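You operate a simulated robot arm through the tools that you are given. There is no shell and no other tool.

You are at the controls of a simulated robot arm. One attempt, no reset.

JOB
Crimp lugs onto the taped Lot 65 coil and switch the press off.
Fine: leave the coil in the slide, drawn out; the guard stays shut; leave the lug cups as they are.

Only the result counts: the job must be done as asked and must still hold three seconds after the hand-in. Knocking over, shifting, dropping, spilling or breaking anything else fails it.

ROBOT AND FRAMES
A 7-joint arm with a two-finger parallel gripper, fixed in place. Base frame: the origin is at the foot of the arm, x ahead of it, y to its left, z up. Readings come in mm, rad, newtons and seconds.
With the tool pointing down near the work surface it reaches from about 280 to 680 mm from the base axis. Its first joint turns from -1.152 to 1.152 rad. Payload 1.57 kg.
Tool frame: the origin (TCP) lies between the finger pads and is the grasp point; the fingertips stand 30 mm ahead of it; z points along the fingers, y is the line along which they close. Largest opening 110 mm; finger width 24, thickness 12; the body of the gripper, 48 by 112 mm, starts 78 mm behind the TCP.
Orientation is that of the tool frame in the base frame, as [roll, pitch, yaw] about the fixed x, y, z axes, in that order (R = Rz(yaw) Ry(pitch) Rx(roll)). With the fingers straight down and closing along the base's y, the tool's x points along the base's -x, its y along +y and its z along -z.

CONTROLS
- The arm moves only by the tool servo_tool. Its argument "rows" is a list of rows, each a list of 6 numbers: the shift along the tool's x, y, z in mm, then the turn, a rotation vector about the tool's x, y, z in degrees. In form: [[x, y, z, ax, ay, az], ...]. A call has 1 to 20 rows; each row is the pose to reach, as a shift and turn from the pose commanded when the call began, along the tool's axes at that moment. "fingers" is the gripper command, from -1 (shut) to 1 (fully open), values between in proportion, set as the call begins (left out, the last holds). Rows are played at 5 a second. More than 50 mm and 0.15 rad between two rows, or a gripper value outside its range, and nothing of the call is played. Where a pose cannot be reached the arm comes as near as it can. A force on the tool above 60 N (or 10 N above the force at the start of the call, whichever is more), or a blocked arm, ends the call early, and 0.2 s more pass. The fingers move at their own pace (about 108 mm/s each) and stop on an object; they squeeze with about 31 N. The grip force told is the motor's: it shows also when the fingers shut on nothing. Time passes only in rows, and 0.2 s behind the last, so rows that repeat a pose let the fingers close. The reply holds the time, the measured pose of the TCP, the force on the tool along the base axes, the opening and the grip force, in the units named above and with some noise, with the torque about the TCP (base axes, N m) and any sound that the robot's microphone picked up.
- Cameras (640 x 400 px; columns grow to the right, rows downward): "scene" is fixed at [170.1, -396.5, 1388.9]; the picture's right is [0.76, -0.65, 0.00], its down [-0.43, -0.51, -0.74] and it looks along [0.48, 0.56, -0.67] (base axes); focal length 313 px, centre (320, 200). "wrist" rides on the gripper at [70, 16, -141] in the tool frame; the picture's right is [-0.23, 0.97, 0.00], its down [-0.86, -0.20, -0.48] and it looks along [-0.47, -0.11, 0.88] (tool axes); focal length 222 px, centre (320, 200). There is no depth. A picture from a camera that has moved, and an enlarged one, comes with that camera's place and axes in the base frame and with its lens. The place of the scene camera against the robot may be out by one fixed shift of up to 12 mm in any direction.
- camera(camera): a new picture of that camera. The clock stands still meanwhile.
- zoom(camera, box): a new picture of the part [left, top, right, bottom] of that camera's present view, enlarged. The clock stands still meanwhile.
- close_job(): hands the job in; it is judged then, once.

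Places have to be worked out from the pictures, the camera data and where the tool is seen. Open the gripper and draw the arm clear of the work before you hand the job in, unless the task says otherwise.

The tools are called after ">>>" as name(argument=value, ...) on one line, values as JSON. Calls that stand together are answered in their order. servo_tool: Moves the arm, as the interface text tells. Its arguments: {"type":"object","properties":{"rows":{"type":"array","items":{"type":"array","items":{"type":"number"}}},"fingers":{"type":"number"}},"required":["rows"]} The other tools are called the same way: camera (camera) takes a picture; zoom (camera, box) takes an enlarged picture of a part of a camera's view; close_job () hands the job in.

At the start:

```text
t: 0.0
position: [369.1, 80.6, 1095.1]
tool_rot: [3.141, 0.003, 3.139]
ft_force: [-0.3, 0.4, 0.4]
wrist_torque: [0.02, 0.03, 0.0]
opening: 110.1
grip_force: 0.0
```

scene: 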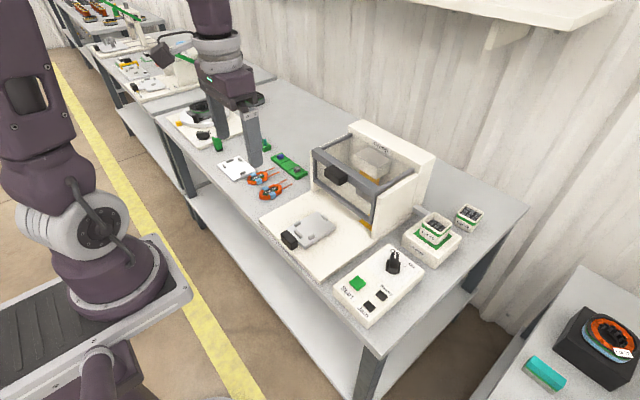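
wrist: 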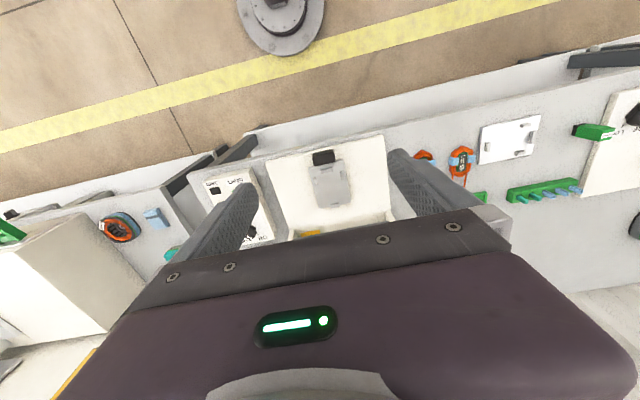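

The pictures show a press with a guard, a slide with a nest, a control box, lug cups and several coils. I'll take enlarged looks at each part before moving.

>>> zoom(camera="scene", box=[250, 110, 410, 210])

>>> zoom(camera="scene", box=[320, 190, 480, 330])

>>> zoom(camera="scene", box=[200, 130, 320, 205])

>>> zoom(camera="scene", box=[250, 180, 410, 280])

>>> zoom(camera="scene", box=[500, 290, 640, 400])

>>> zoom(camera="scene", box=[150, 80, 270, 155])

```text
4.00 times, centred on (330, 160) of scene
camera zoom: at [170.1, -396.5, 1388.9], right [0.76, -0.65, 0.0], down [-0.43, -0.51, -0.74], along [0.48, 0.56, -0.67], focal length 1252 px, centre (280, 360)
```

zoom: 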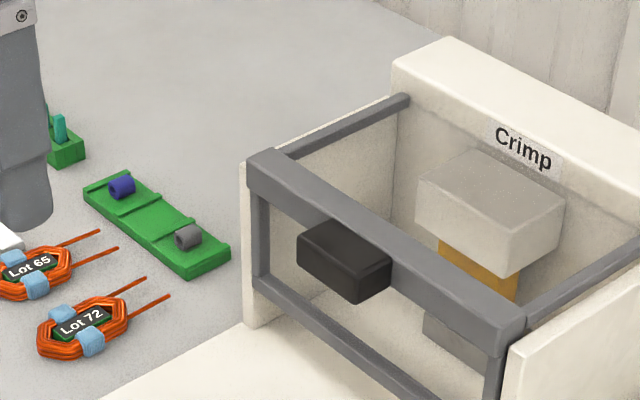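

```text
2.86 times, centred on (400, 260) of scene
camera zoom: at [170.1, -396.5, 1388.9], right [0.76, -0.65, 0.0], down [-0.43, -0.51, -0.74], along [0.48, 0.56, -0.67], focal length 894 px, centre (91, 29)
```

zoom: 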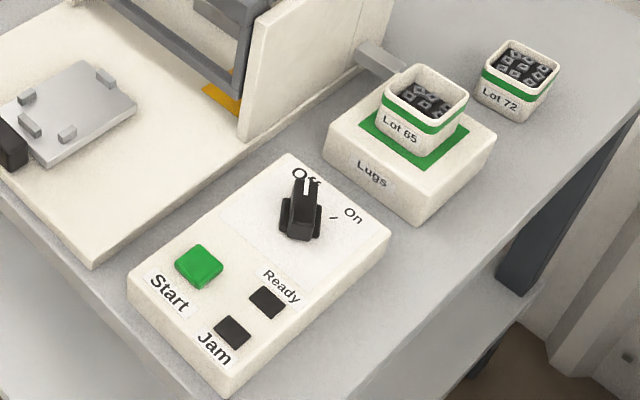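

```text
5.33 times, centred on (260, 168) of scene
camera zoom: at [170.1, -396.5, 1388.9], right [0.76, -0.65, 0.0], down [-0.43, -0.51, -0.74], along [0.48, 0.56, -0.67], focal length 1670 px, centre (640, 373)
```

zoom: 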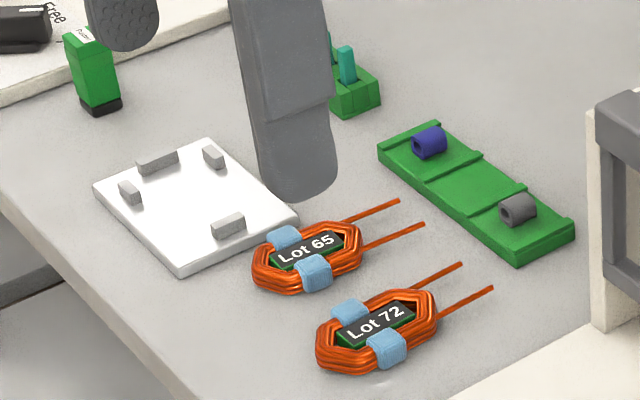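

```text
4.00 times, centred on (330, 230) of scene
camera zoom: at [170.1, -396.5, 1388.9], right [0.76, -0.65, 0.0], down [-0.43, -0.51, -0.74], along [0.48, 0.56, -0.67], focal length 1252 px, centre (280, 80)
```

zoom: 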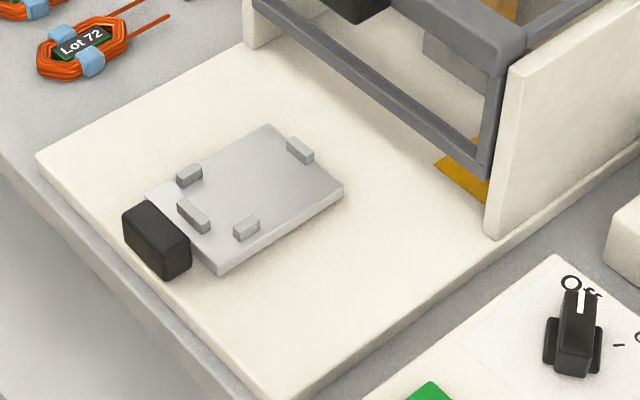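

```text
3.64 times, centred on (570, 345) of scene
camera zoom: at [170.1, -396.5, 1388.9], right [0.76, -0.65, 0.0], down [-0.43, -0.51, -0.74], along [0.48, 0.56, -0.67], focal length 1138 px, centre (-589, -327)
```

zoom: 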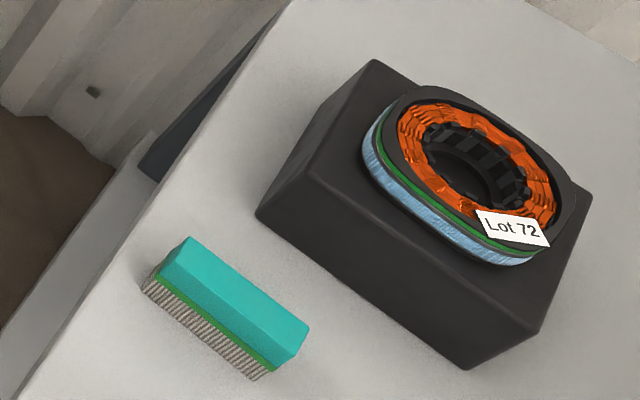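

```text
5.33 times, centred on (210, 118) of scene
camera zoom: at [170.1, -396.5, 1388.9], right [0.76, -0.65, 0.0], down [-0.43, -0.51, -0.74], along [0.48, 0.56, -0.67], focal length 1670 px, centre (907, 640)
```

zoom: 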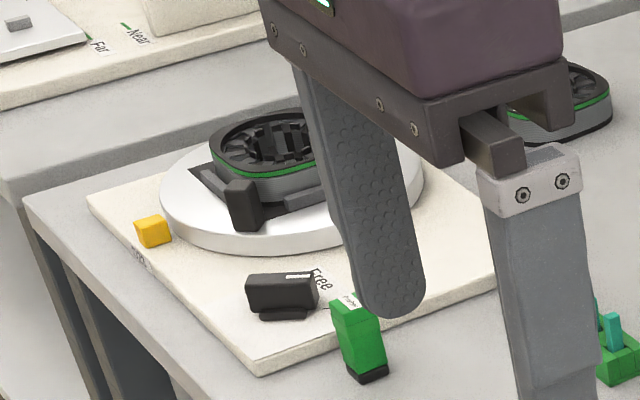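

The scene shows taped Lot 65 and Lot 72 coils, the Lot 65 lug cup already seated on the press feeder, and the knob apparently pointing to Off. I'll enlarge the wrist view for more detail from the present pose.

>>> zoom(camera="wrist", box=[180, 120, 420, 250])

>>> zoom(camera="wrist", box=[400, 80, 640, 230])

>>> zoom(camera="wrist", box=[0, 150, 280, 325])

>>> zoom(camera="scene", box=[300, 110, 440, 240])

```text
2.67 times, centred on (300, 185) of wrist
camera zoom: at [299.1, 96.4, 1234.7], right [0.23, 0.97, 0.0], down [0.85, -0.2, 0.48], along [0.47, -0.11, -0.88], focal length 592 px, centre (373, 240)
```

zoom: 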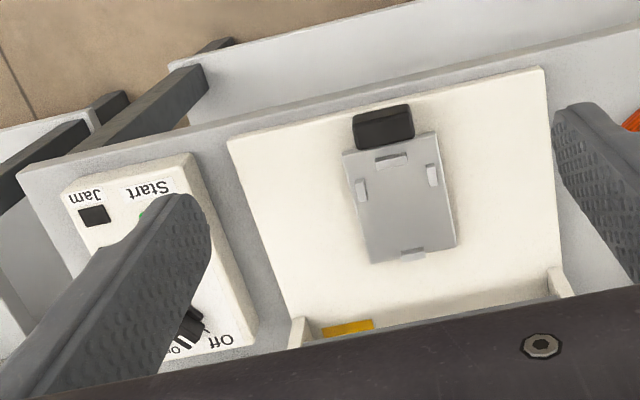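

```text
2.67 times, centred on (520, 155) of wrist
camera zoom: at [299.1, 96.4, 1234.7], right [0.23, 0.97, 0.0], down [0.85, -0.2, 0.48], along [0.47, -0.11, -0.88], focal length 592 px, centre (-213, 320)
```

zoom: 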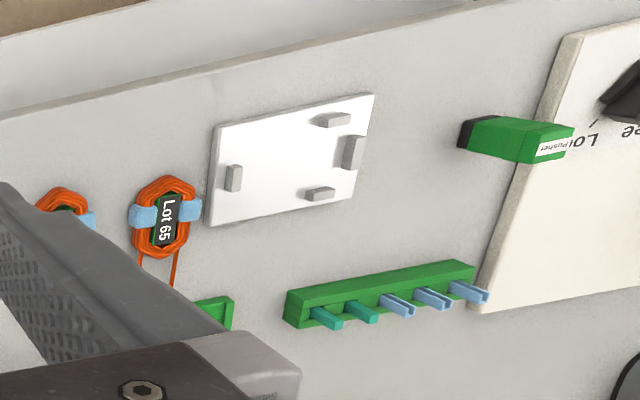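

```text
2.29 times, centred on (140, 238) of wrist
camera zoom: at [299.1, 96.4, 1234.7], right [0.23, 0.97, 0.0], down [0.85, -0.2, 0.48], along [0.47, -0.11, -0.88], focal length 508 px, centre (731, 114)
```

zoom: 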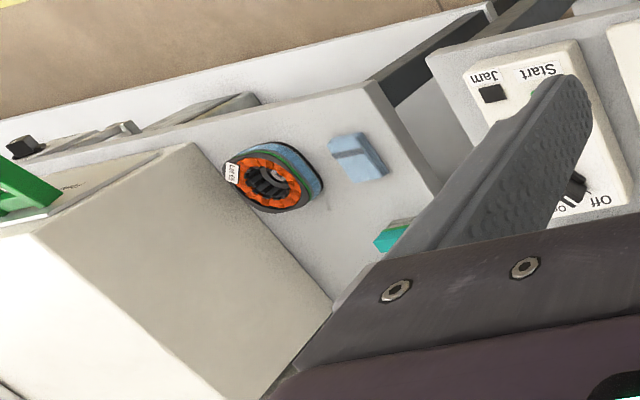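

```text
3.08 times, centred on (370, 175) of scene
camera zoom: at [170.1, -396.5, 1388.9], right [0.76, -0.65, 0.0], down [-0.43, -0.51, -0.74], along [0.48, 0.56, -0.67], focal length 963 px, centre (166, 277)
```

zoom: 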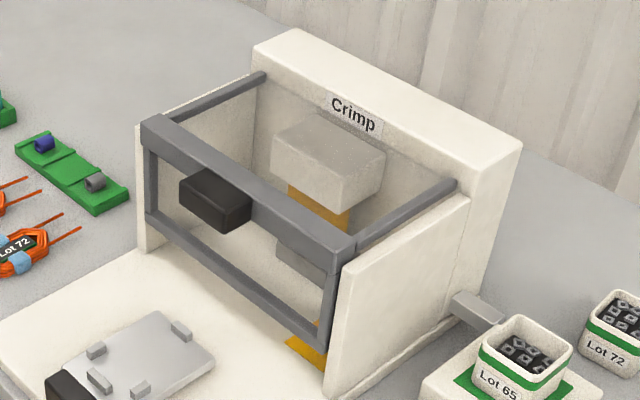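

Rough triangulation puts the bench top near z≈720, the drawn-out slide nest near (530, 70), its black handle near x≈460, the guard frame at x≈640, and the Lot 65 coil near (556, 389). I'll lower the tool partway above the slide to see press and slide from nearer.

>>> servo_tool(rows=[[-25, -3, 32, 0, 0, 0], [-50, -5, 65, 0, 0, 0], [-75, -8, 98, 0, 0, 0], [-100, -10, 130, 0, 0, 0], [-100, -10, 130, 0, 0, 0]])

>>> camera(camera="wrist")

>>> camera(camera="scene")

```text
t: 1.2
position: [469.0, 70.7, 966.7]
tool_rot: [3.138, 0.002, 3.14]
ft_force: [-0.6, -0.4, -0.9]
wrist_torque: [0.0, 0.03, 0.01]
opening: 110.0
grip_force: 0.0
```

```text
taken
camera wrist: at [397.9, 86.7, 1105.6], right [0.23, 0.97, 0.0], down [0.85, -0.2, 0.48], along [0.47, -0.11, -0.88], focal length 222 px, centre (320, 200)
```

wrist: 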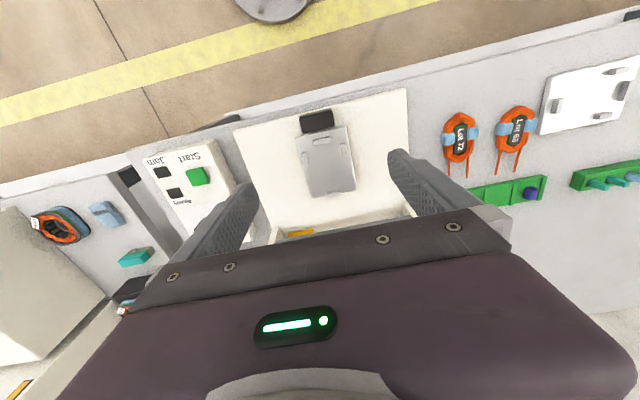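

```text
taken
```

scene: 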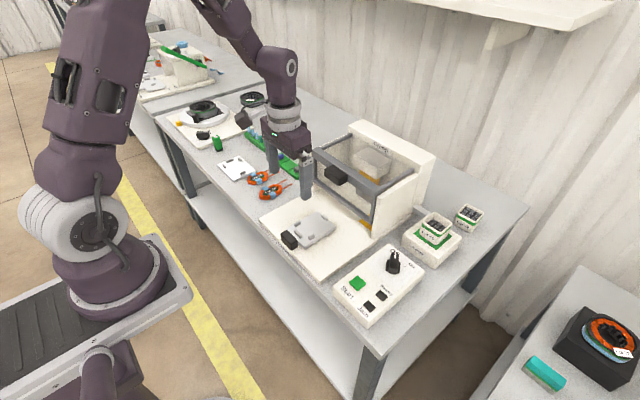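

The wrist view confirms the drawn-out slide, both coils and the control box, now with the guard unobstructed in the scene view. I'll zoom tightly on guard, knob box and coils.

>>> zoom(camera="scene", box=[310, 140, 400, 240])

>>> zoom(camera="scene", box=[360, 235, 430, 290])

>>> zoom(camera="scene", box=[235, 160, 300, 205])

>>> zoom(camera="wrist", box=[230, 80, 420, 250])

>>> zoom(camera="wrist", box=[430, 50, 640, 220])

>>> zoom(camera="scene", box=[395, 195, 495, 270])

```text
4.00 times, centred on (355, 190) of scene
camera zoom: at [170.1, -396.5, 1388.9], right [0.76, -0.65, 0.0], down [-0.43, -0.51, -0.74], along [0.48, 0.56, -0.67], focal length 1252 px, centre (180, 240)
```

zoom: 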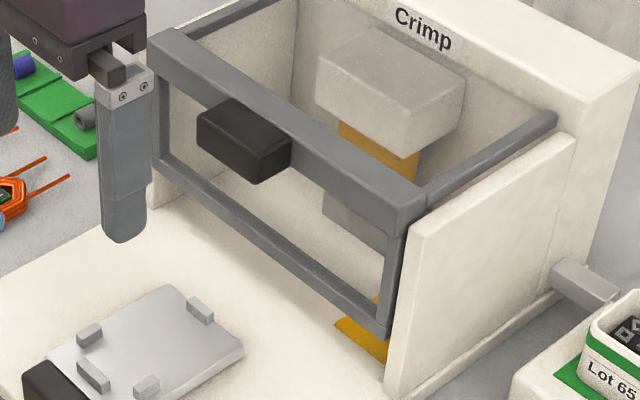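

```text
7.27 times, centred on (395, 262) of scene
camera zoom: at [170.1, -396.5, 1388.9], right [0.76, -0.65, 0.0], down [-0.43, -0.51, -0.74], along [0.48, 0.56, -0.67], focal length 2277 px, centre (-226, -254)
```

zoom: 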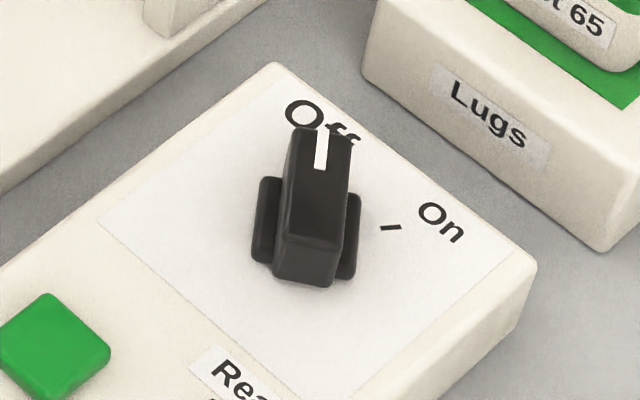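

```text
8.89 times, centred on (268, 182) of scene
camera zoom: at [170.1, -396.5, 1388.9], right [0.76, -0.65, 0.0], down [-0.43, -0.51, -0.74], along [0.48, 0.56, -0.67], focal length 2783 px, centre (787, 356)
```

zoom: 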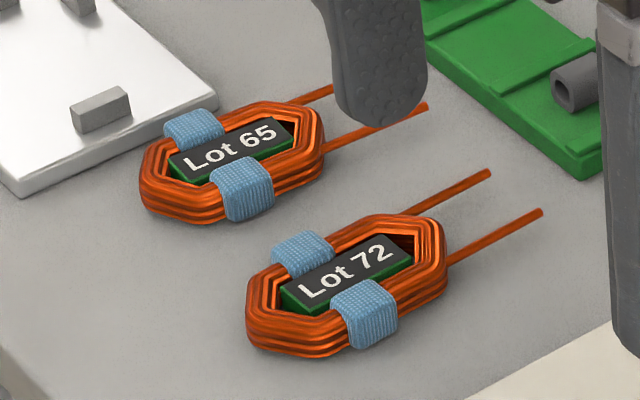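

```text
2.35 times, centred on (325, 165) of wrist
camera zoom: at [397.9, 86.7, 1105.6], right [0.23, 0.97, 0.0], down [0.85, -0.2, 0.48], along [0.47, -0.11, -0.88], focal length 523 px, centre (308, 282)
```

zoom: 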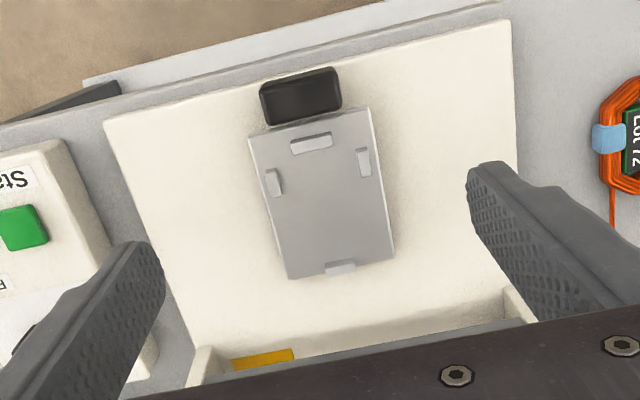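

```text
2.35 times, centred on (535, 135) of wrist
camera zoom: at [397.9, 86.7, 1105.6], right [0.23, 0.97, 0.0], down [0.85, -0.2, 0.48], along [0.47, -0.11, -0.88], focal length 523 px, centre (-186, 353)
```

zoom: 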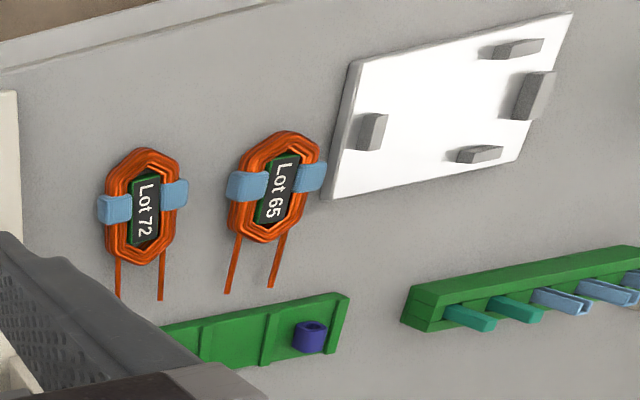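

```text
5.33 times, centred on (445, 232) of scene
camera zoom: at [170.1, -396.5, 1388.9], right [0.76, -0.65, 0.0], down [-0.43, -0.51, -0.74], along [0.48, 0.56, -0.67], focal length 1670 px, centre (-347, 27)
```

zoom: 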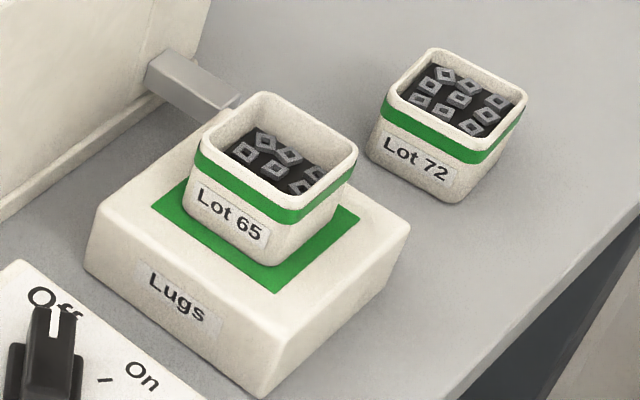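

The guard arms lie level with the walls, so it looks shut, with a passage under its lower bar for the slide; the knob line points to Off. By ray intersection the Lot 65 coil is near (547, 389) with leads towards +x, and the nest posts near x=484/582, y=37/101. I'll move over the coil for a close look.

>>> servo_tool(rows=[[-7, 43, 10, 0, 0, 0], [-14, 86, 20, 0, 0, 0], [-21, 129, 30, 0, 0, 0], [-28, 172, 40, 0, 0, 0], [-35, 215, 50, 0, 0, 0], [-42, 258, 60, 0, 0, 0], [-50, 300, 70, 0, 0, 0], [-50, 300, 70, 0, 0, 0]])

>>> camera(camera="wrist")

>>> zoom(camera="scene", box=[210, 110, 330, 210])

>>> zoom(camera="scene", box=[255, 195, 355, 265])

```text
t: 3.0
position: [519.0, 371.3, 895.8]
tool_rot: [-3.141, 0.002, 3.139]
ft_force: [0.1, 0.3, -0.2]
wrist_torque: [-0.01, 0.01, 0.0]
opening: 110.0
grip_force: 0.0
```

```text
taken
camera wrist: at [448.9, 387.0, 1036.1], right [0.23, 0.97, 0.0], down [0.85, -0.2, 0.48], along [0.47, -0.11, -0.88], focal length 222 px, centre (320, 200)
```

wrist: 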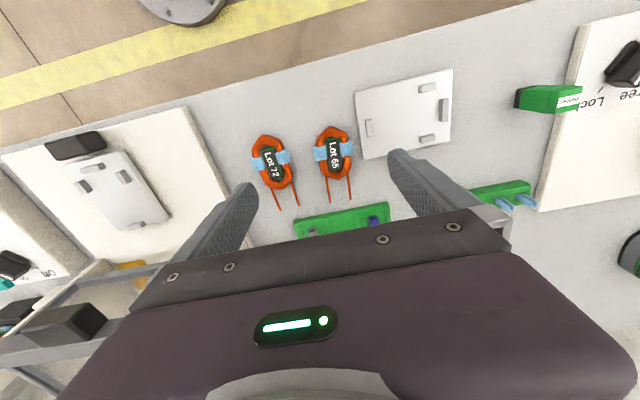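

```text
4.00 times, centred on (270, 160) of scene
camera zoom: at [170.1, -396.5, 1388.9], right [0.76, -0.65, 0.0], down [-0.43, -0.51, -0.74], along [0.48, 0.56, -0.67], focal length 1252 px, centre (520, 360)
```

zoom: 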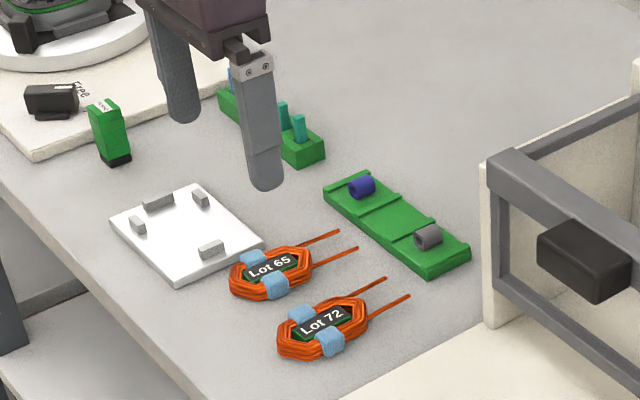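

```text
5.71 times, centred on (305, 230) of scene
camera zoom: at [170.1, -396.5, 1388.9], right [0.76, -0.65, 0.0], down [-0.43, -0.51, -0.74], along [0.48, 0.56, -0.67], focal length 1789 px, centre (406, 29)
```

zoom: 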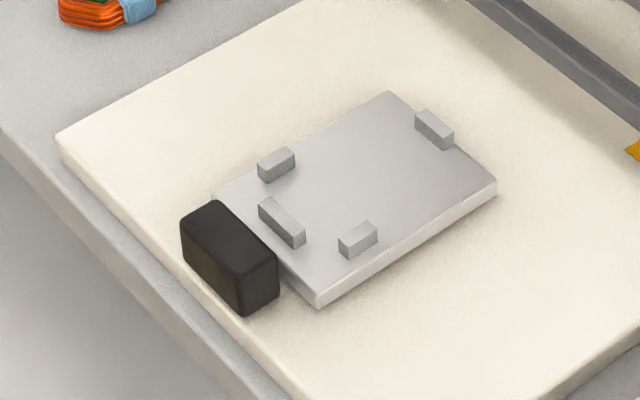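

The coil sits ahead of the tool in clear view. I'll zoom the wrist view on the coils and on the nest.

>>> zoom(camera="wrist", box=[240, 120, 370, 220])

>>> zoom(camera="wrist", box=[30, 110, 190, 270])

```text
4.00 times, centred on (305, 170) of wrist
camera zoom: at [448.9, 387.0, 1036.1], right [0.23, 0.97, 0.0], down [0.85, -0.2, 0.48], along [0.47, -0.11, -0.88], focal length 888 px, centre (380, 320)
```

zoom: 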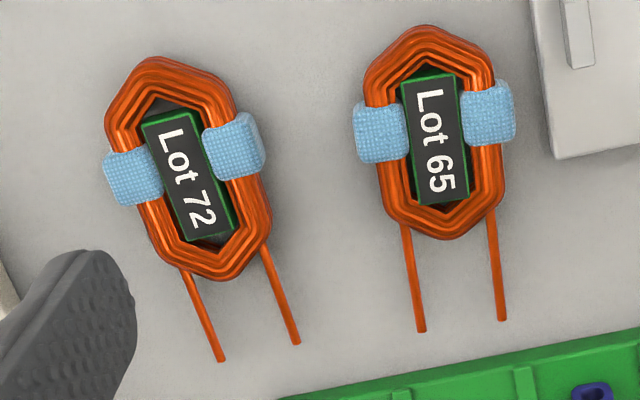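

```text
2.50 times, centred on (110, 190) of wrist
camera zoom: at [448.9, 387.0, 1036.1], right [0.23, 0.97, 0.0], down [0.85, -0.2, 0.48], along [0.47, -0.11, -0.88], focal length 555 px, centre (845, 225)
```

zoom: 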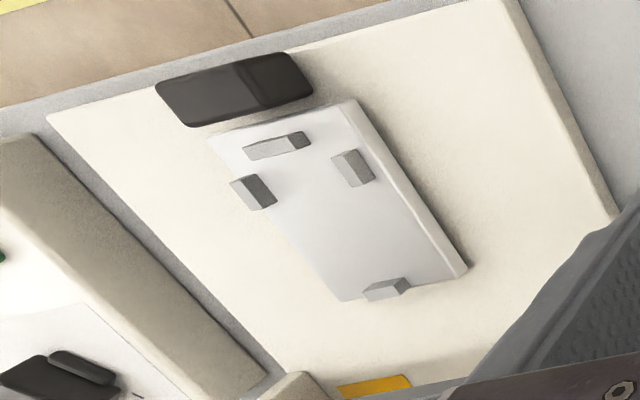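

Two-view triangulation gives the Lot 65 tape centre at about (539, 385, z≈727), coil x from ~511 to ~585, axis yaw about -4°; the white plate is close on its +y side, so I'll limit the opening to ~76 mm. I'll go to a hover above the coil and look again.

>>> servo_tool(fingers=0.38, rows=[[-10, 5, 33, 0, 0, 1.5], [-20, 10, 66, 0, 0, 3], [-28, 14, 96, 0, 0, 4], [-28, 14, 96, 0, 0, 4], [-28, 14, 96, 0, 0, 4]])

>>> camera(camera="wrist")

>>> zoom(camera="scene", box=[220, 130, 310, 200])

>>> zoom(camera="wrist", box=[240, 90, 420, 230])

```text
t: 4.2
position: [548.8, 383.8, 797.6]
tool_rot: [3.141, 0.001, 3.07]
ft_force: [-0.8, -0.5, -0.3]
wrist_torque: [0.0, 0.0, 0.0]
opening: 75.7
grip_force: 0.0
out of reach, approached as far as the arm can: row 3
```

```text
taken
camera wrist: at [478.9, 404.8, 938.4], right [0.3, 0.96, 0.0], down [0.84, -0.26, 0.48], along [0.46, -0.14, -0.88], focal length 222 px, centre (320, 200)
```

wrist: 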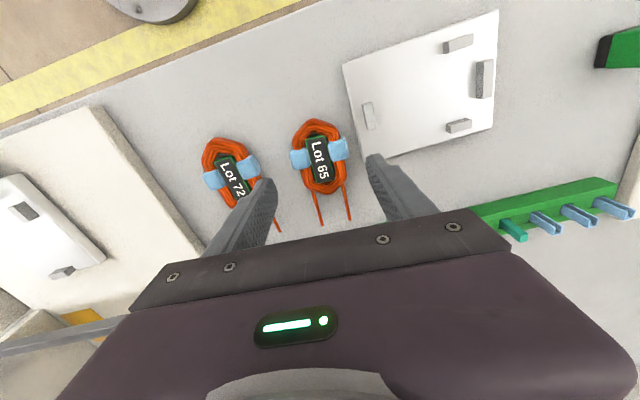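

```text
5.71 times, centred on (265, 165) of scene
camera zoom: at [170.1, -396.6, 1388.9], right [0.76, -0.65, 0.0], down [-0.43, -0.51, -0.74], along [0.48, 0.56, -0.67], focal length 1789 px, centre (634, 400)
```

zoom: 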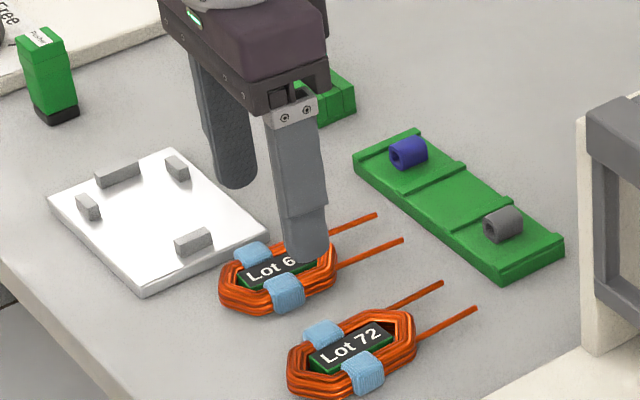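

```text
2.86 times, centred on (330, 160) of wrist
camera zoom: at [478.9, 404.8, 938.4], right [0.3, 0.96, 0.0], down [0.84, -0.26, 0.48], along [0.46, -0.14, -0.88], focal length 635 px, centre (291, 314)
```

zoom: 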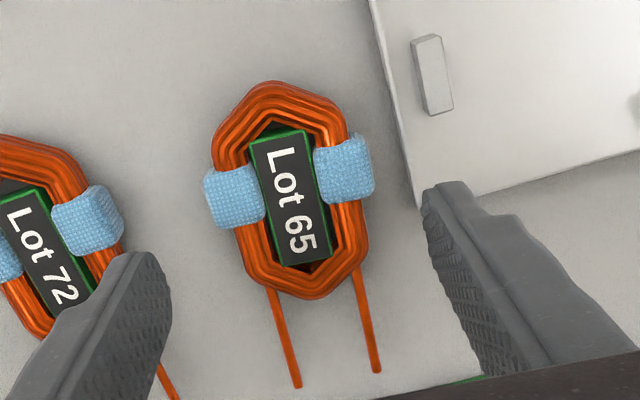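

From three views the tape top is at (539.5, 385.2, 728), coil yaw about -4°, and the tool is well aligned. The plate's edge is about 11 mm from the tape on the +y side, so I'll use a shallow grip; I descend 30 mm first and shift slightly back.

>>> servo_tool(rows=[[4.9, 0.7, 10, 0, 0, 0], [4.9, 0.7, 20, 0, 0, 0], [4.9, 0.7, 30, 0, 0, 0], [4.9, 0.7, 30, 0, 0, 0]])

>>> zoom(camera="wrist", box=[220, 80, 440, 240])

>>> zoom(camera="scene", box=[230, 145, 300, 200])

```text
t: 5.2
position: [543.5, 384.7, 769.5]
tool_rot: [3.14, 0.003, 3.07]
ft_force: [-1.0, -0.6, 0.2]
wrist_torque: [-0.04, -0.01, -0.04]
opening: 75.8
grip_force: 0.0
```

```text
2.50 times, centred on (330, 160) of wrist
camera zoom: at [474.1, 405.8, 909.5], right [0.3, 0.96, 0.0], down [0.84, -0.26, 0.48], along [0.46, -0.14, -0.88], focal length 555 px, centre (295, 300)
```

zoom: 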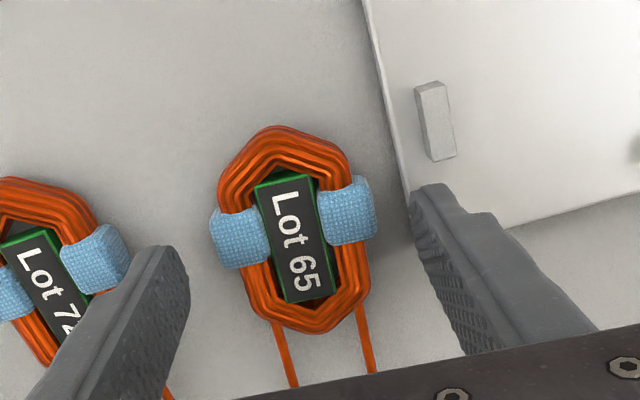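

```text
7.27 times, centred on (265, 172) of scene
camera zoom: at [170.1, -396.5, 1388.9], right [0.76, -0.65, 0.0], down [-0.43, -0.51, -0.74], along [0.48, 0.56, -0.67], focal length 2277 px, centre (720, 400)
```

zoom: 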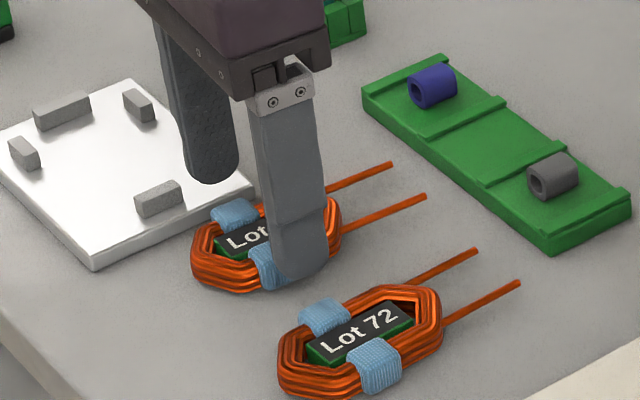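

Tips are about 739 now, above both coil and plate, with ~11 mm clearance to the Lot 72 coil. I'll step down further slowly while watching the force.

>>> servo_tool(rows=[[0, 0, 5, 0, 0, 0], [0, 0, 10, 0, 0, 0], [0, 0, 15, 0, 0, 0], [0, 0, 15, 0, 0, 0]])

>>> zoom(camera="wrist", box=[220, 80, 440, 240])

>>> zoom(camera="scene", box=[235, 150, 295, 195])

```text
t: 6.2
position: [542.0, 386.9, 759.9]
tool_rot: [3.134, 0.005, 3.071]
ft_force: [-8.2, -4.0, 13.5]
wrist_torque: [0.42, 0.32, 0.32]
opening: 72.5
grip_force: 0.0
stopped in row 4: the force on the tool passed its limit at 63 N (the readings are from after the stop); the commanded pose is now the measured one
```

```text
2.50 times, centred on (330, 160) of wrist
camera zoom: at [472.7, 407.1, 899.3], right [0.29, 0.96, 0.01], down [0.84, -0.26, 0.48], along [0.46, -0.13, -0.88], focal length 555 px, centre (295, 300)
```

zoom: 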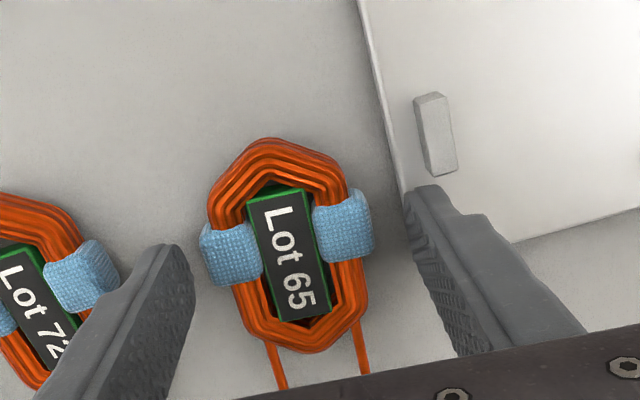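

```text
8.89 times, centred on (265, 172) of scene
camera zoom: at [169.7, -396.8, 1388.8], right [0.76, -0.65, 0.0], down [-0.43, -0.51, -0.74], along [0.48, 0.56, -0.67], focal length 2783 px, centre (809, 444)
```

zoom: 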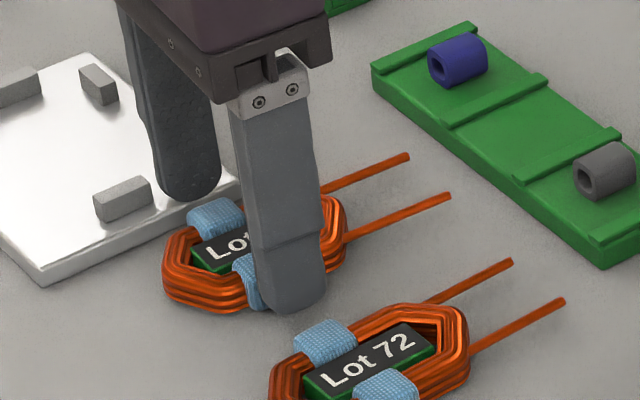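

The stop at ~63 N with the torque sign shows the +y finger met the white plate's top at tip z≈730, so the plate is nearly as high as the coil. I'll back straight up and check that nothing has moved.

>>> servo_tool(rows=[[0, 0, -5, 0, 0, 0], [0, 0, -15, 0, 0, 0], [0, 0, -30, 0, 0, 0], [0, 0, -40, 0, 0, 0], [0, 0, -40, 0, 0, 0]])

>>> zoom(camera="wrist", box=[240, 90, 420, 230])

>>> zoom(camera="scene", box=[210, 110, 330, 210])

>>> zoom(camera="scene", box=[235, 160, 300, 205])

```text
t: 7.4
position: [542.5, 386.5, 800.8]
tool_rot: [3.131, 0.004, 3.072]
ft_force: [0.3, 0.6, -0.3]
wrist_torque: [-0.03, 0.0, -0.04]
opening: 76.2
grip_force: 0.0
```

```text
2.86 times, centred on (330, 160) of wrist
camera zoom: at [472.8, 406.2, 939.5], right [0.3, 0.96, 0.01], down [0.84, -0.26, 0.48], along [0.46, -0.13, -0.88], focal length 635 px, centre (291, 314)
```

zoom: 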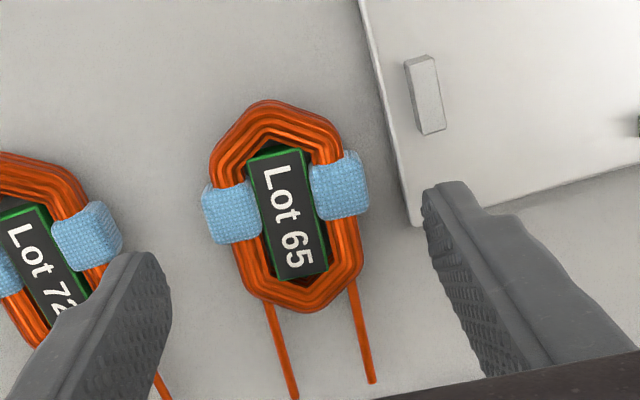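

```text
4.00 times, centred on (270, 160) of scene
camera zoom: at [170.1, -396.5, 1388.9], right [0.76, -0.65, 0.0], down [-0.43, -0.51, -0.74], along [0.48, 0.56, -0.67], focal length 1252 px, centre (520, 360)
```

zoom: 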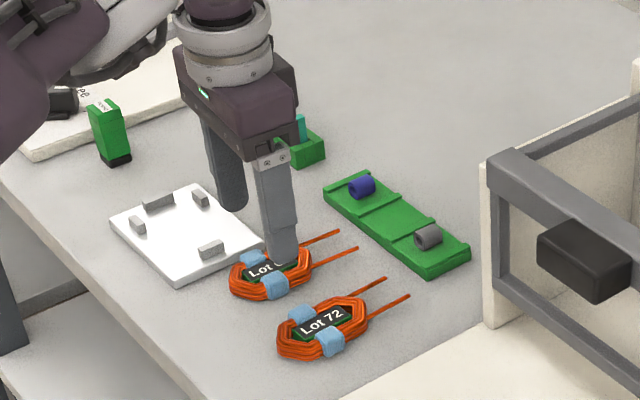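

```text
8.89 times, centred on (268, 182) of scene
camera zoom: at [170.1, -396.5, 1388.9], right [0.76, -0.65, 0.0], down [-0.43, -0.51, -0.74], along [0.48, 0.56, -0.67], focal length 2783 px, centre (787, 356)
```

zoom: 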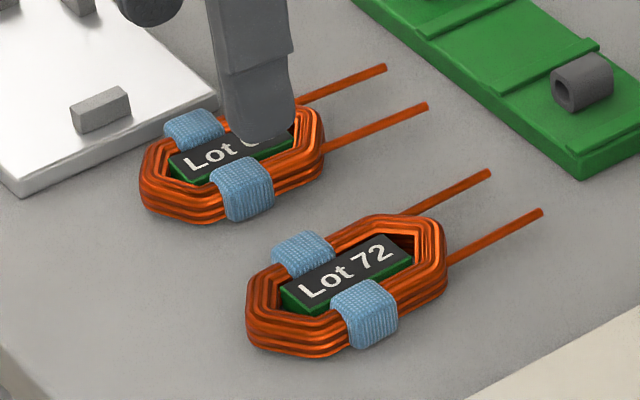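

Plate and coils appear unmoved compared with the earlier pictures. I'll zoom strongly to compare the coil's height with the plate's thickness.

>>> zoom(camera="scene", box=[236, 170, 276, 190])

>>> zoom(camera="scene", box=[215, 165, 255, 190])

>>> zoom(camera="wrist", box=[290, 110, 370, 170])

```text
16.00 times, centred on (256, 180) of scene
camera zoom: at [170.1, -396.5, 1388.9], right [0.76, -0.65, 0.0], down [-0.43, -0.51, -0.74], along [0.48, 0.56, -0.67], focal length 5009 px, centre (1344, 520)
```

zoom: 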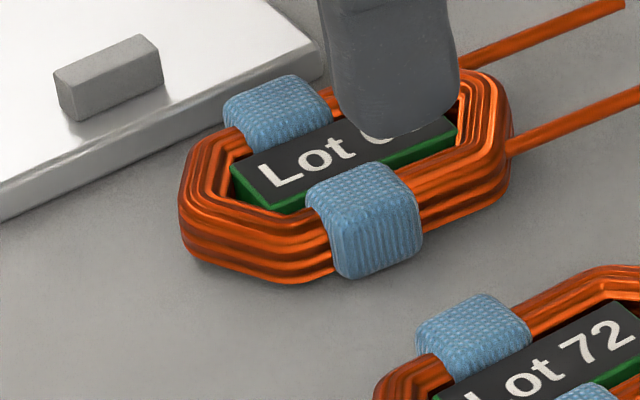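

```text
16.00 times, centred on (235, 178) of scene
camera zoom: at [170.1, -396.5, 1388.9], right [0.76, -0.65, 0.0], down [-0.43, -0.51, -0.74], along [0.48, 0.56, -0.67], focal length 5009 px, centre (1680, 560)
```

zoom: 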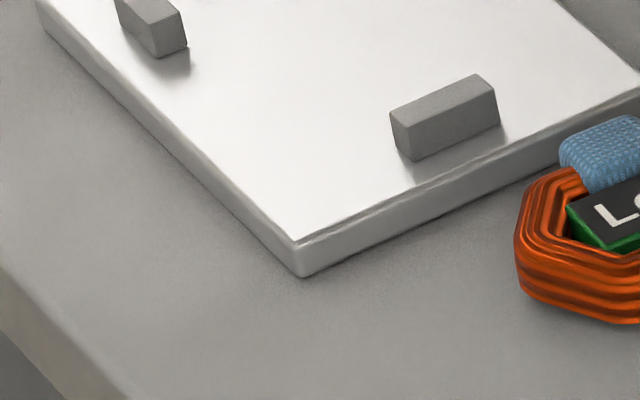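

```text
6.67 times, centred on (330, 140) of wrist
camera zoom: at [472.8, 406.2, 939.5], right [0.3, 0.96, 0.01], down [0.84, -0.26, 0.48], along [0.46, -0.13, -0.88], focal length 1481 px, centre (253, 600)
```

zoom: 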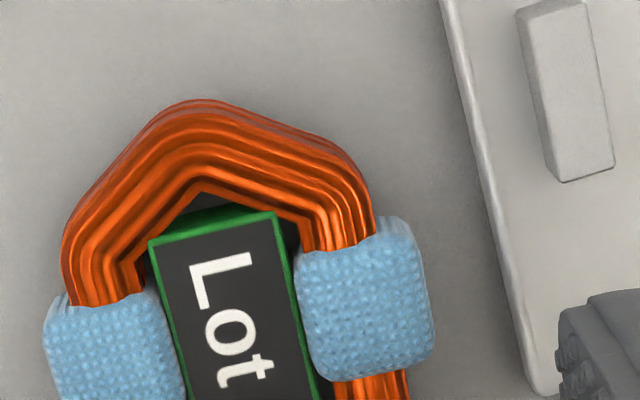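

The close-ups show the coil (~16 mm tall, top z≈737) stands above the plate (~9 mm, top ≈729.5) on a bench at ≈720.5. I'll instead grip the coil's bare straight sides just ahead of the tape (x≈561), where the gap to the plate is ~19 mm; I lean the fingers 8° forward for reach and hover to check the alignment.

>>> servo_tool(fingers=-0.06, rows=[[-4, -0.5, 5, 0.2, -2.5, 0], [-10, -1, 12, 0.4, -5.5, 0], [-15.6, -1.4, 20, 0.6, -8, 0], [-15.6, -1.4, 20, 0.6, -8, 0]])

>>> zoom(camera="wrist", box=[220, 80, 440, 240])

>>> zoom(camera="scene", box=[235, 150, 299, 190])

```text
t: 8.4
position: [558.7, 383.0, 779.5]
tool_rot: [-3.139, 0.146, 3.072]
ft_force: [0.1, -1.0, 0.5]
wrist_torque: [0.03, 0.0, -0.01]
opening: 51.6
grip_force: 0.2
```

```text
2.50 times, centred on (330, 160) of wrist
camera zoom: at [469.9, 407.3, 907.7], right [0.29, 0.96, 0.03], down [0.76, -0.25, 0.6], along [0.58, -0.15, -0.8], focal length 555 px, centre (295, 300)
```

zoom: 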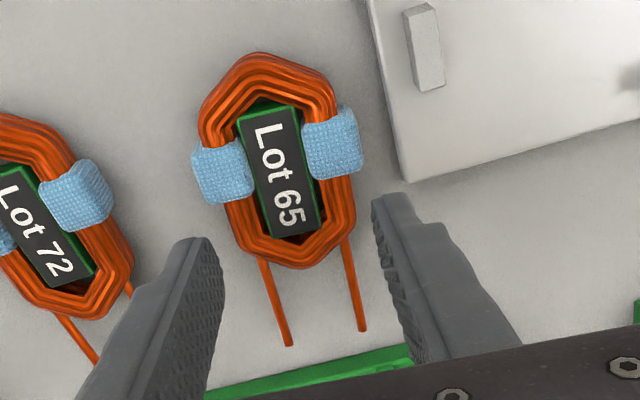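

```text
10.00 times, centred on (267, 170) of scene
camera zoom: at [170.1, -396.5, 1388.9], right [0.76, -0.65, 0.0], down [-0.43, -0.51, -0.74], along [0.48, 0.56, -0.67], focal length 3131 px, centre (850, 500)
```

zoom: 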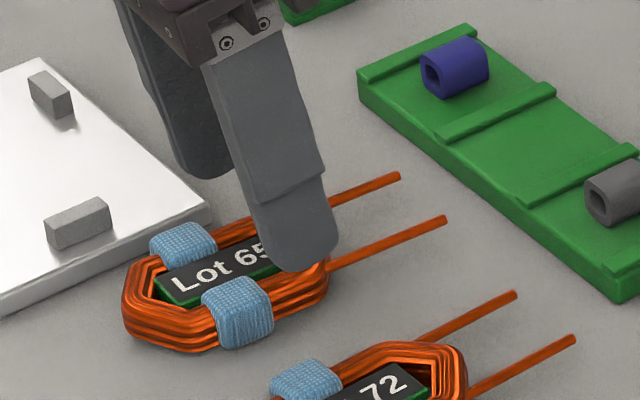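

The fingers' footprint (right tip y≈408–420, x≈551–575) falls between the coil side (≈405) and the plate edge (≈426), just ahead of the tape. I'll nudge +1 mm in y and descend to just above plate level, then check.

>>> servo_tool(rows=[[1.02, 1, 6.9, 0, 0, 0], [1.9, 1, 12.9, 0, 0, 0], [2.6, 1, 17.8, 0, 0, 0], [2.6, 1, 17.8, 0, 0, 0]])

>>> zoom(camera="wrist", box=[220, 80, 440, 240])

>>> zoom(camera="scene", box=[235, 155, 299, 195])

```text
t: 9.4
position: [558.5, 385.4, 761.1]
tool_rot: [-3.14, 0.143, 3.073]
ft_force: [0.0, 0.0, 0.0]
wrist_torque: [0.02, -0.02, -0.03]
opening: 51.5
grip_force: 0.0
```

```text
2.50 times, centred on (330, 160) of wrist
camera zoom: at [469.8, 408.2, 889.3], right [0.29, 0.96, 0.03], down [0.76, -0.25, 0.6], along [0.58, -0.15, -0.8], focal length 555 px, centre (295, 300)
```

zoom: 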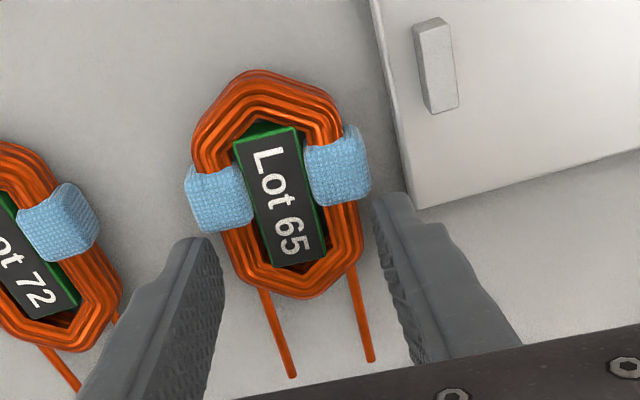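

```text
10.00 times, centred on (267, 175) of scene
camera zoom: at [170.1, -396.5, 1388.9], right [0.76, -0.65, 0.0], down [-0.43, -0.51, -0.74], along [0.48, 0.56, -0.67], focal length 3131 px, centre (850, 450)
```

zoom: 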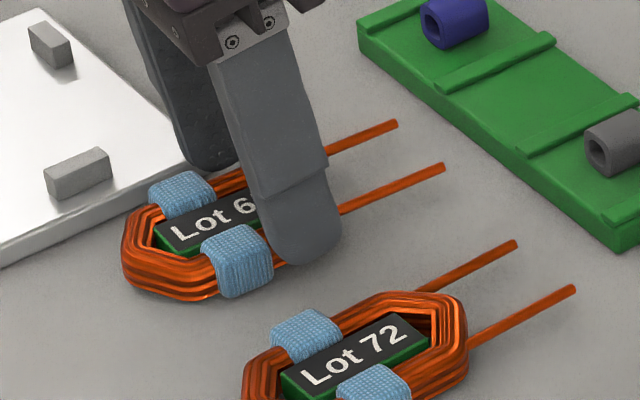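

The right finger is a bit nearer the plate edge (~2 mm) than the coil (~5 mm), so I'll shift -1.5 mm in y first, then lower the last 7 mm.

>>> servo_tool(rows=[[0, -1.5, 0, 0, 0, 0], [0, -1.5, 0, 0, 0, 0], [0.45, -1.5, 3, 0, 0, 0], [0.7, -1.5, 5, 0, 0, 0], [1.0, -1.5, 7, 0, 0, 0], [1.0, -1.5, 7, 0, 0, 0]])

>>> zoom(camera="wrist", box=[220, 80, 440, 240])

>>> zoom(camera="scene", box=[235, 155, 299, 195])

```text
t: 10.8
position: [557.9, 382.8, 754.3]
tool_rot: [-3.141, 0.143, 3.072]
ft_force: [0.2, 0.0, 0.2]
wrist_torque: [0.01, 0.0, 0.01]
opening: 52.3
grip_force: 0.5
```

```text
2.50 times, centred on (330, 160) of wrist
camera zoom: at [469.8, 406.1, 882.2], right [0.29, 0.96, 0.03], down [0.76, -0.25, 0.6], along [0.58, -0.15, -0.8], focal length 555 px, centre (295, 300)
```

zoom: 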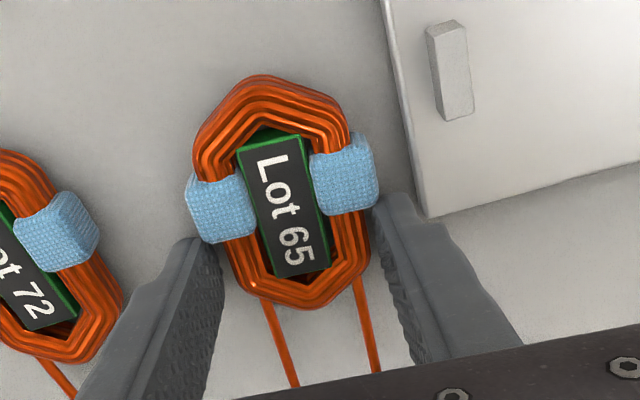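

```text
10.00 times, centred on (267, 175) of scene
camera zoom: at [170.1, -396.5, 1388.9], right [0.76, -0.65, 0.0], down [-0.43, -0.51, -0.74], along [0.48, 0.56, -0.67], focal length 3131 px, centre (850, 450)
```

zoom: 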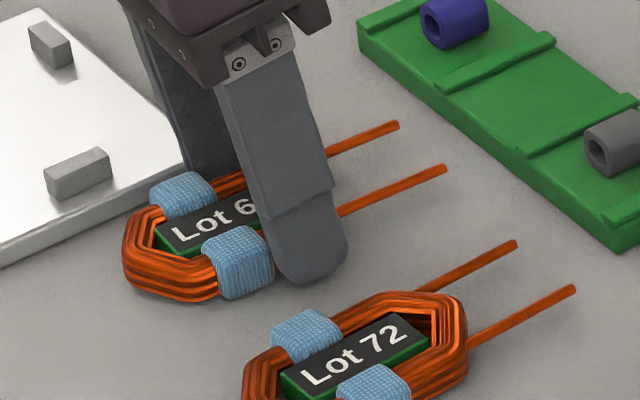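

No contact force, and both fingers straddle the bare coil sides just ahead of the tape with clear space to the plate. Closing the gripper now.

>>> servo_tool(fingers=-1, rows=[[0, 0, 0, 0, 0, 0], [0, 0, 0, 0, 0, 0], [0, 0, 0, 0, 0, 0], [0, 0, 0, 0, 0, 0]])

>>> zoom(camera="wrist", box=[220, 80, 440, 240])

```text
t: 11.8
position: [558.8, 384.2, 753.9]
tool_rot: [-3.139, 0.141, 3.072]
ft_force: [0.3, 0.2, 0.7]
wrist_torque: [0.04, 0.02, 0.02]
opening: 49.0
grip_force: 31.5
```

```text
2.50 times, centred on (330, 160) of wrist
camera zoom: at [469.7, 406.2, 882.2], right [0.29, 0.96, 0.03], down [0.76, -0.25, 0.6], along [0.58, -0.15, -0.8], focal length 555 px, centre (295, 300)
```

zoom: 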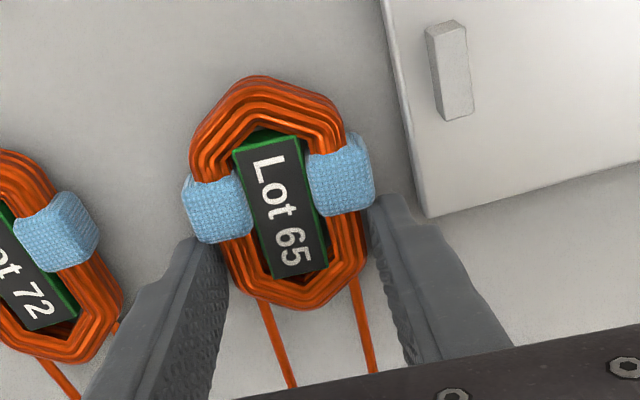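

The grip holds at 49 mm with 31.5 N. I'll lift straight up and check that the coil comes along.

>>> servo_tool(rows=[[-0.7, 0, -5, 0, 0, 0], [-2.1, 0, -15, 0, 0, 0], [-4.3, 0, -30, 0, 0, 0], [-7.1, 0, -50, 0, 0, 0], [-10, 0, -70, 0, 0, 0], [-10, 0, -70, 0, 0, 0]])

>>> zoom(camera="wrist", box=[220, 80, 440, 240])

>>> zoom(camera="scene", box=[220, 130, 310, 200])

```text
t: 13.2
position: [560.0, 384.3, 825.1]
tool_rot: [-3.139, 0.143, 3.073]
ft_force: [0.7, -0.2, -1.5]
wrist_torque: [-0.02, -0.01, -0.02]
opening: 48.8
grip_force: 31.1
```

```text
2.50 times, centred on (330, 160) of wrist
camera zoom: at [470.5, 406.7, 953.2], right [0.29, 0.96, 0.03], down [0.76, -0.25, 0.6], along [0.58, -0.15, -0.8], focal length 555 px, centre (295, 300)
```

zoom: 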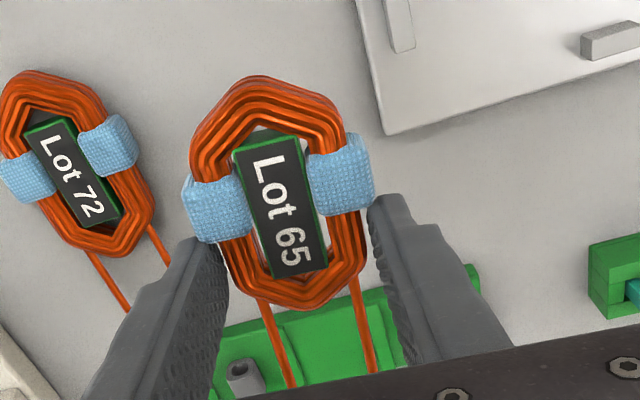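

```text
5.71 times, centred on (265, 165) of scene
camera zoom: at [170.1, -396.5, 1388.9], right [0.76, -0.65, 0.0], down [-0.43, -0.51, -0.74], along [0.48, 0.56, -0.67], focal length 1789 px, centre (634, 400)
```

zoom: 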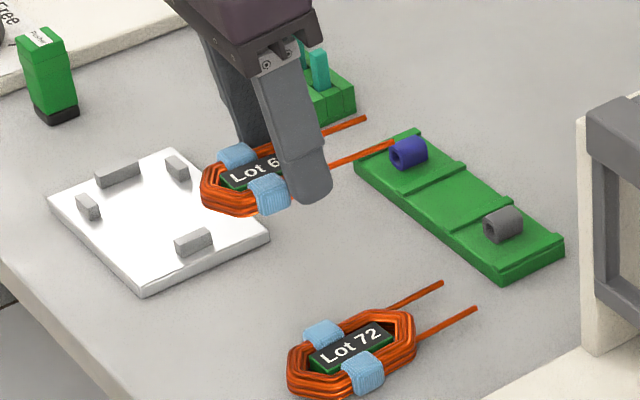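

The coil came up level with the same pose in the grip, and Lot 72 and the plate stayed put. I'll turn the tool to yaw π (coil axis along x) and move to a viewing pose beside the slide at safe height.

>>> servo_tool(rows=[[6.6, -33, -8.5, -0.1, 0, -0.66], [13.2, -66, -17, -0.19, 0, -1.3], [19.8, -99, -25.5, -0.28, 0, -2], [26.4, -132, -34, -0.38, 0, -2.6], [33, -165, -42.5, -0.48, 0, -3.3], [39.5, -197.7, -51.1, -0.57, 0, -3.95], [39.5, -197.7, -51.1, -0.57, 0, -3.95]])

>>> camera(camera="wrist")

>>> zoom(camera="wrist", box=[140, 120, 260, 240])

>>> camera(camera="scene")

```text
t: 14.8
position: [497.7, 189.2, 870.2]
tool_rot: [-3.14, 0.142, 3.139]
ft_force: [0.2, 0.1, -1.7]
wrist_torque: [0.05, 0.01, 0.01]
opening: 48.8
grip_force: 31.0
```

```text
taken
camera wrist: at [408.7, 205.8, 998.8], right [0.23, 0.97, 0.03], down [0.78, -0.2, 0.6], along [0.59, -0.11, -0.8], focal length 222 px, centre (320, 200)
```

wrist: 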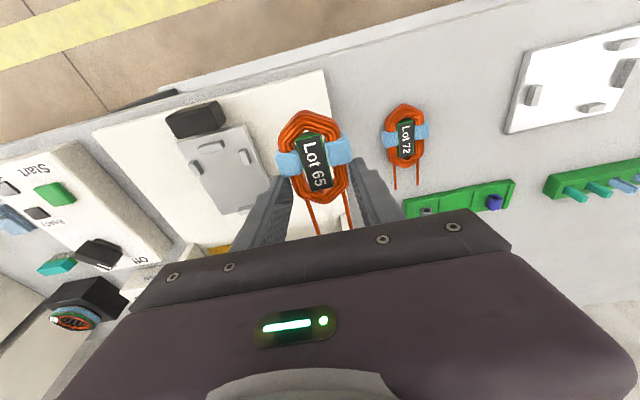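

```text
3.33 times, centred on (200, 180) of wrist
camera zoom: at [408.7, 205.8, 998.8], right [0.23, 0.97, 0.03], down [0.78, -0.2, 0.6], along [0.59, -0.11, -0.8], focal length 740 px, centre (720, 267)
```

zoom: 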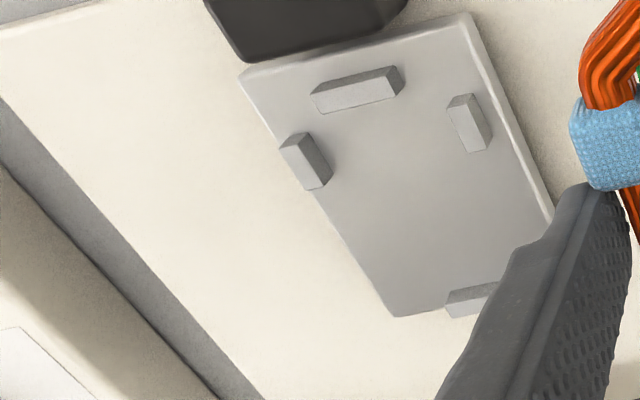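

```text
taken
```

scene: 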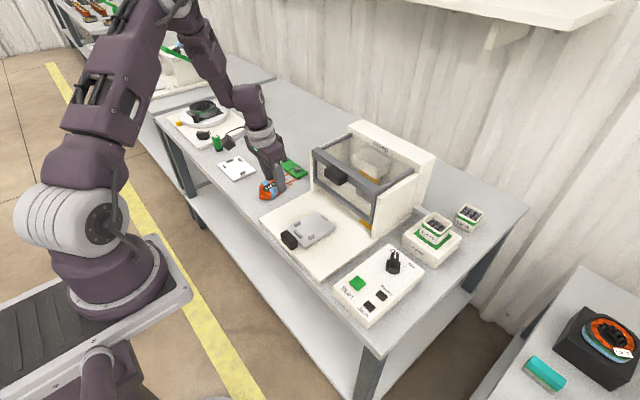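

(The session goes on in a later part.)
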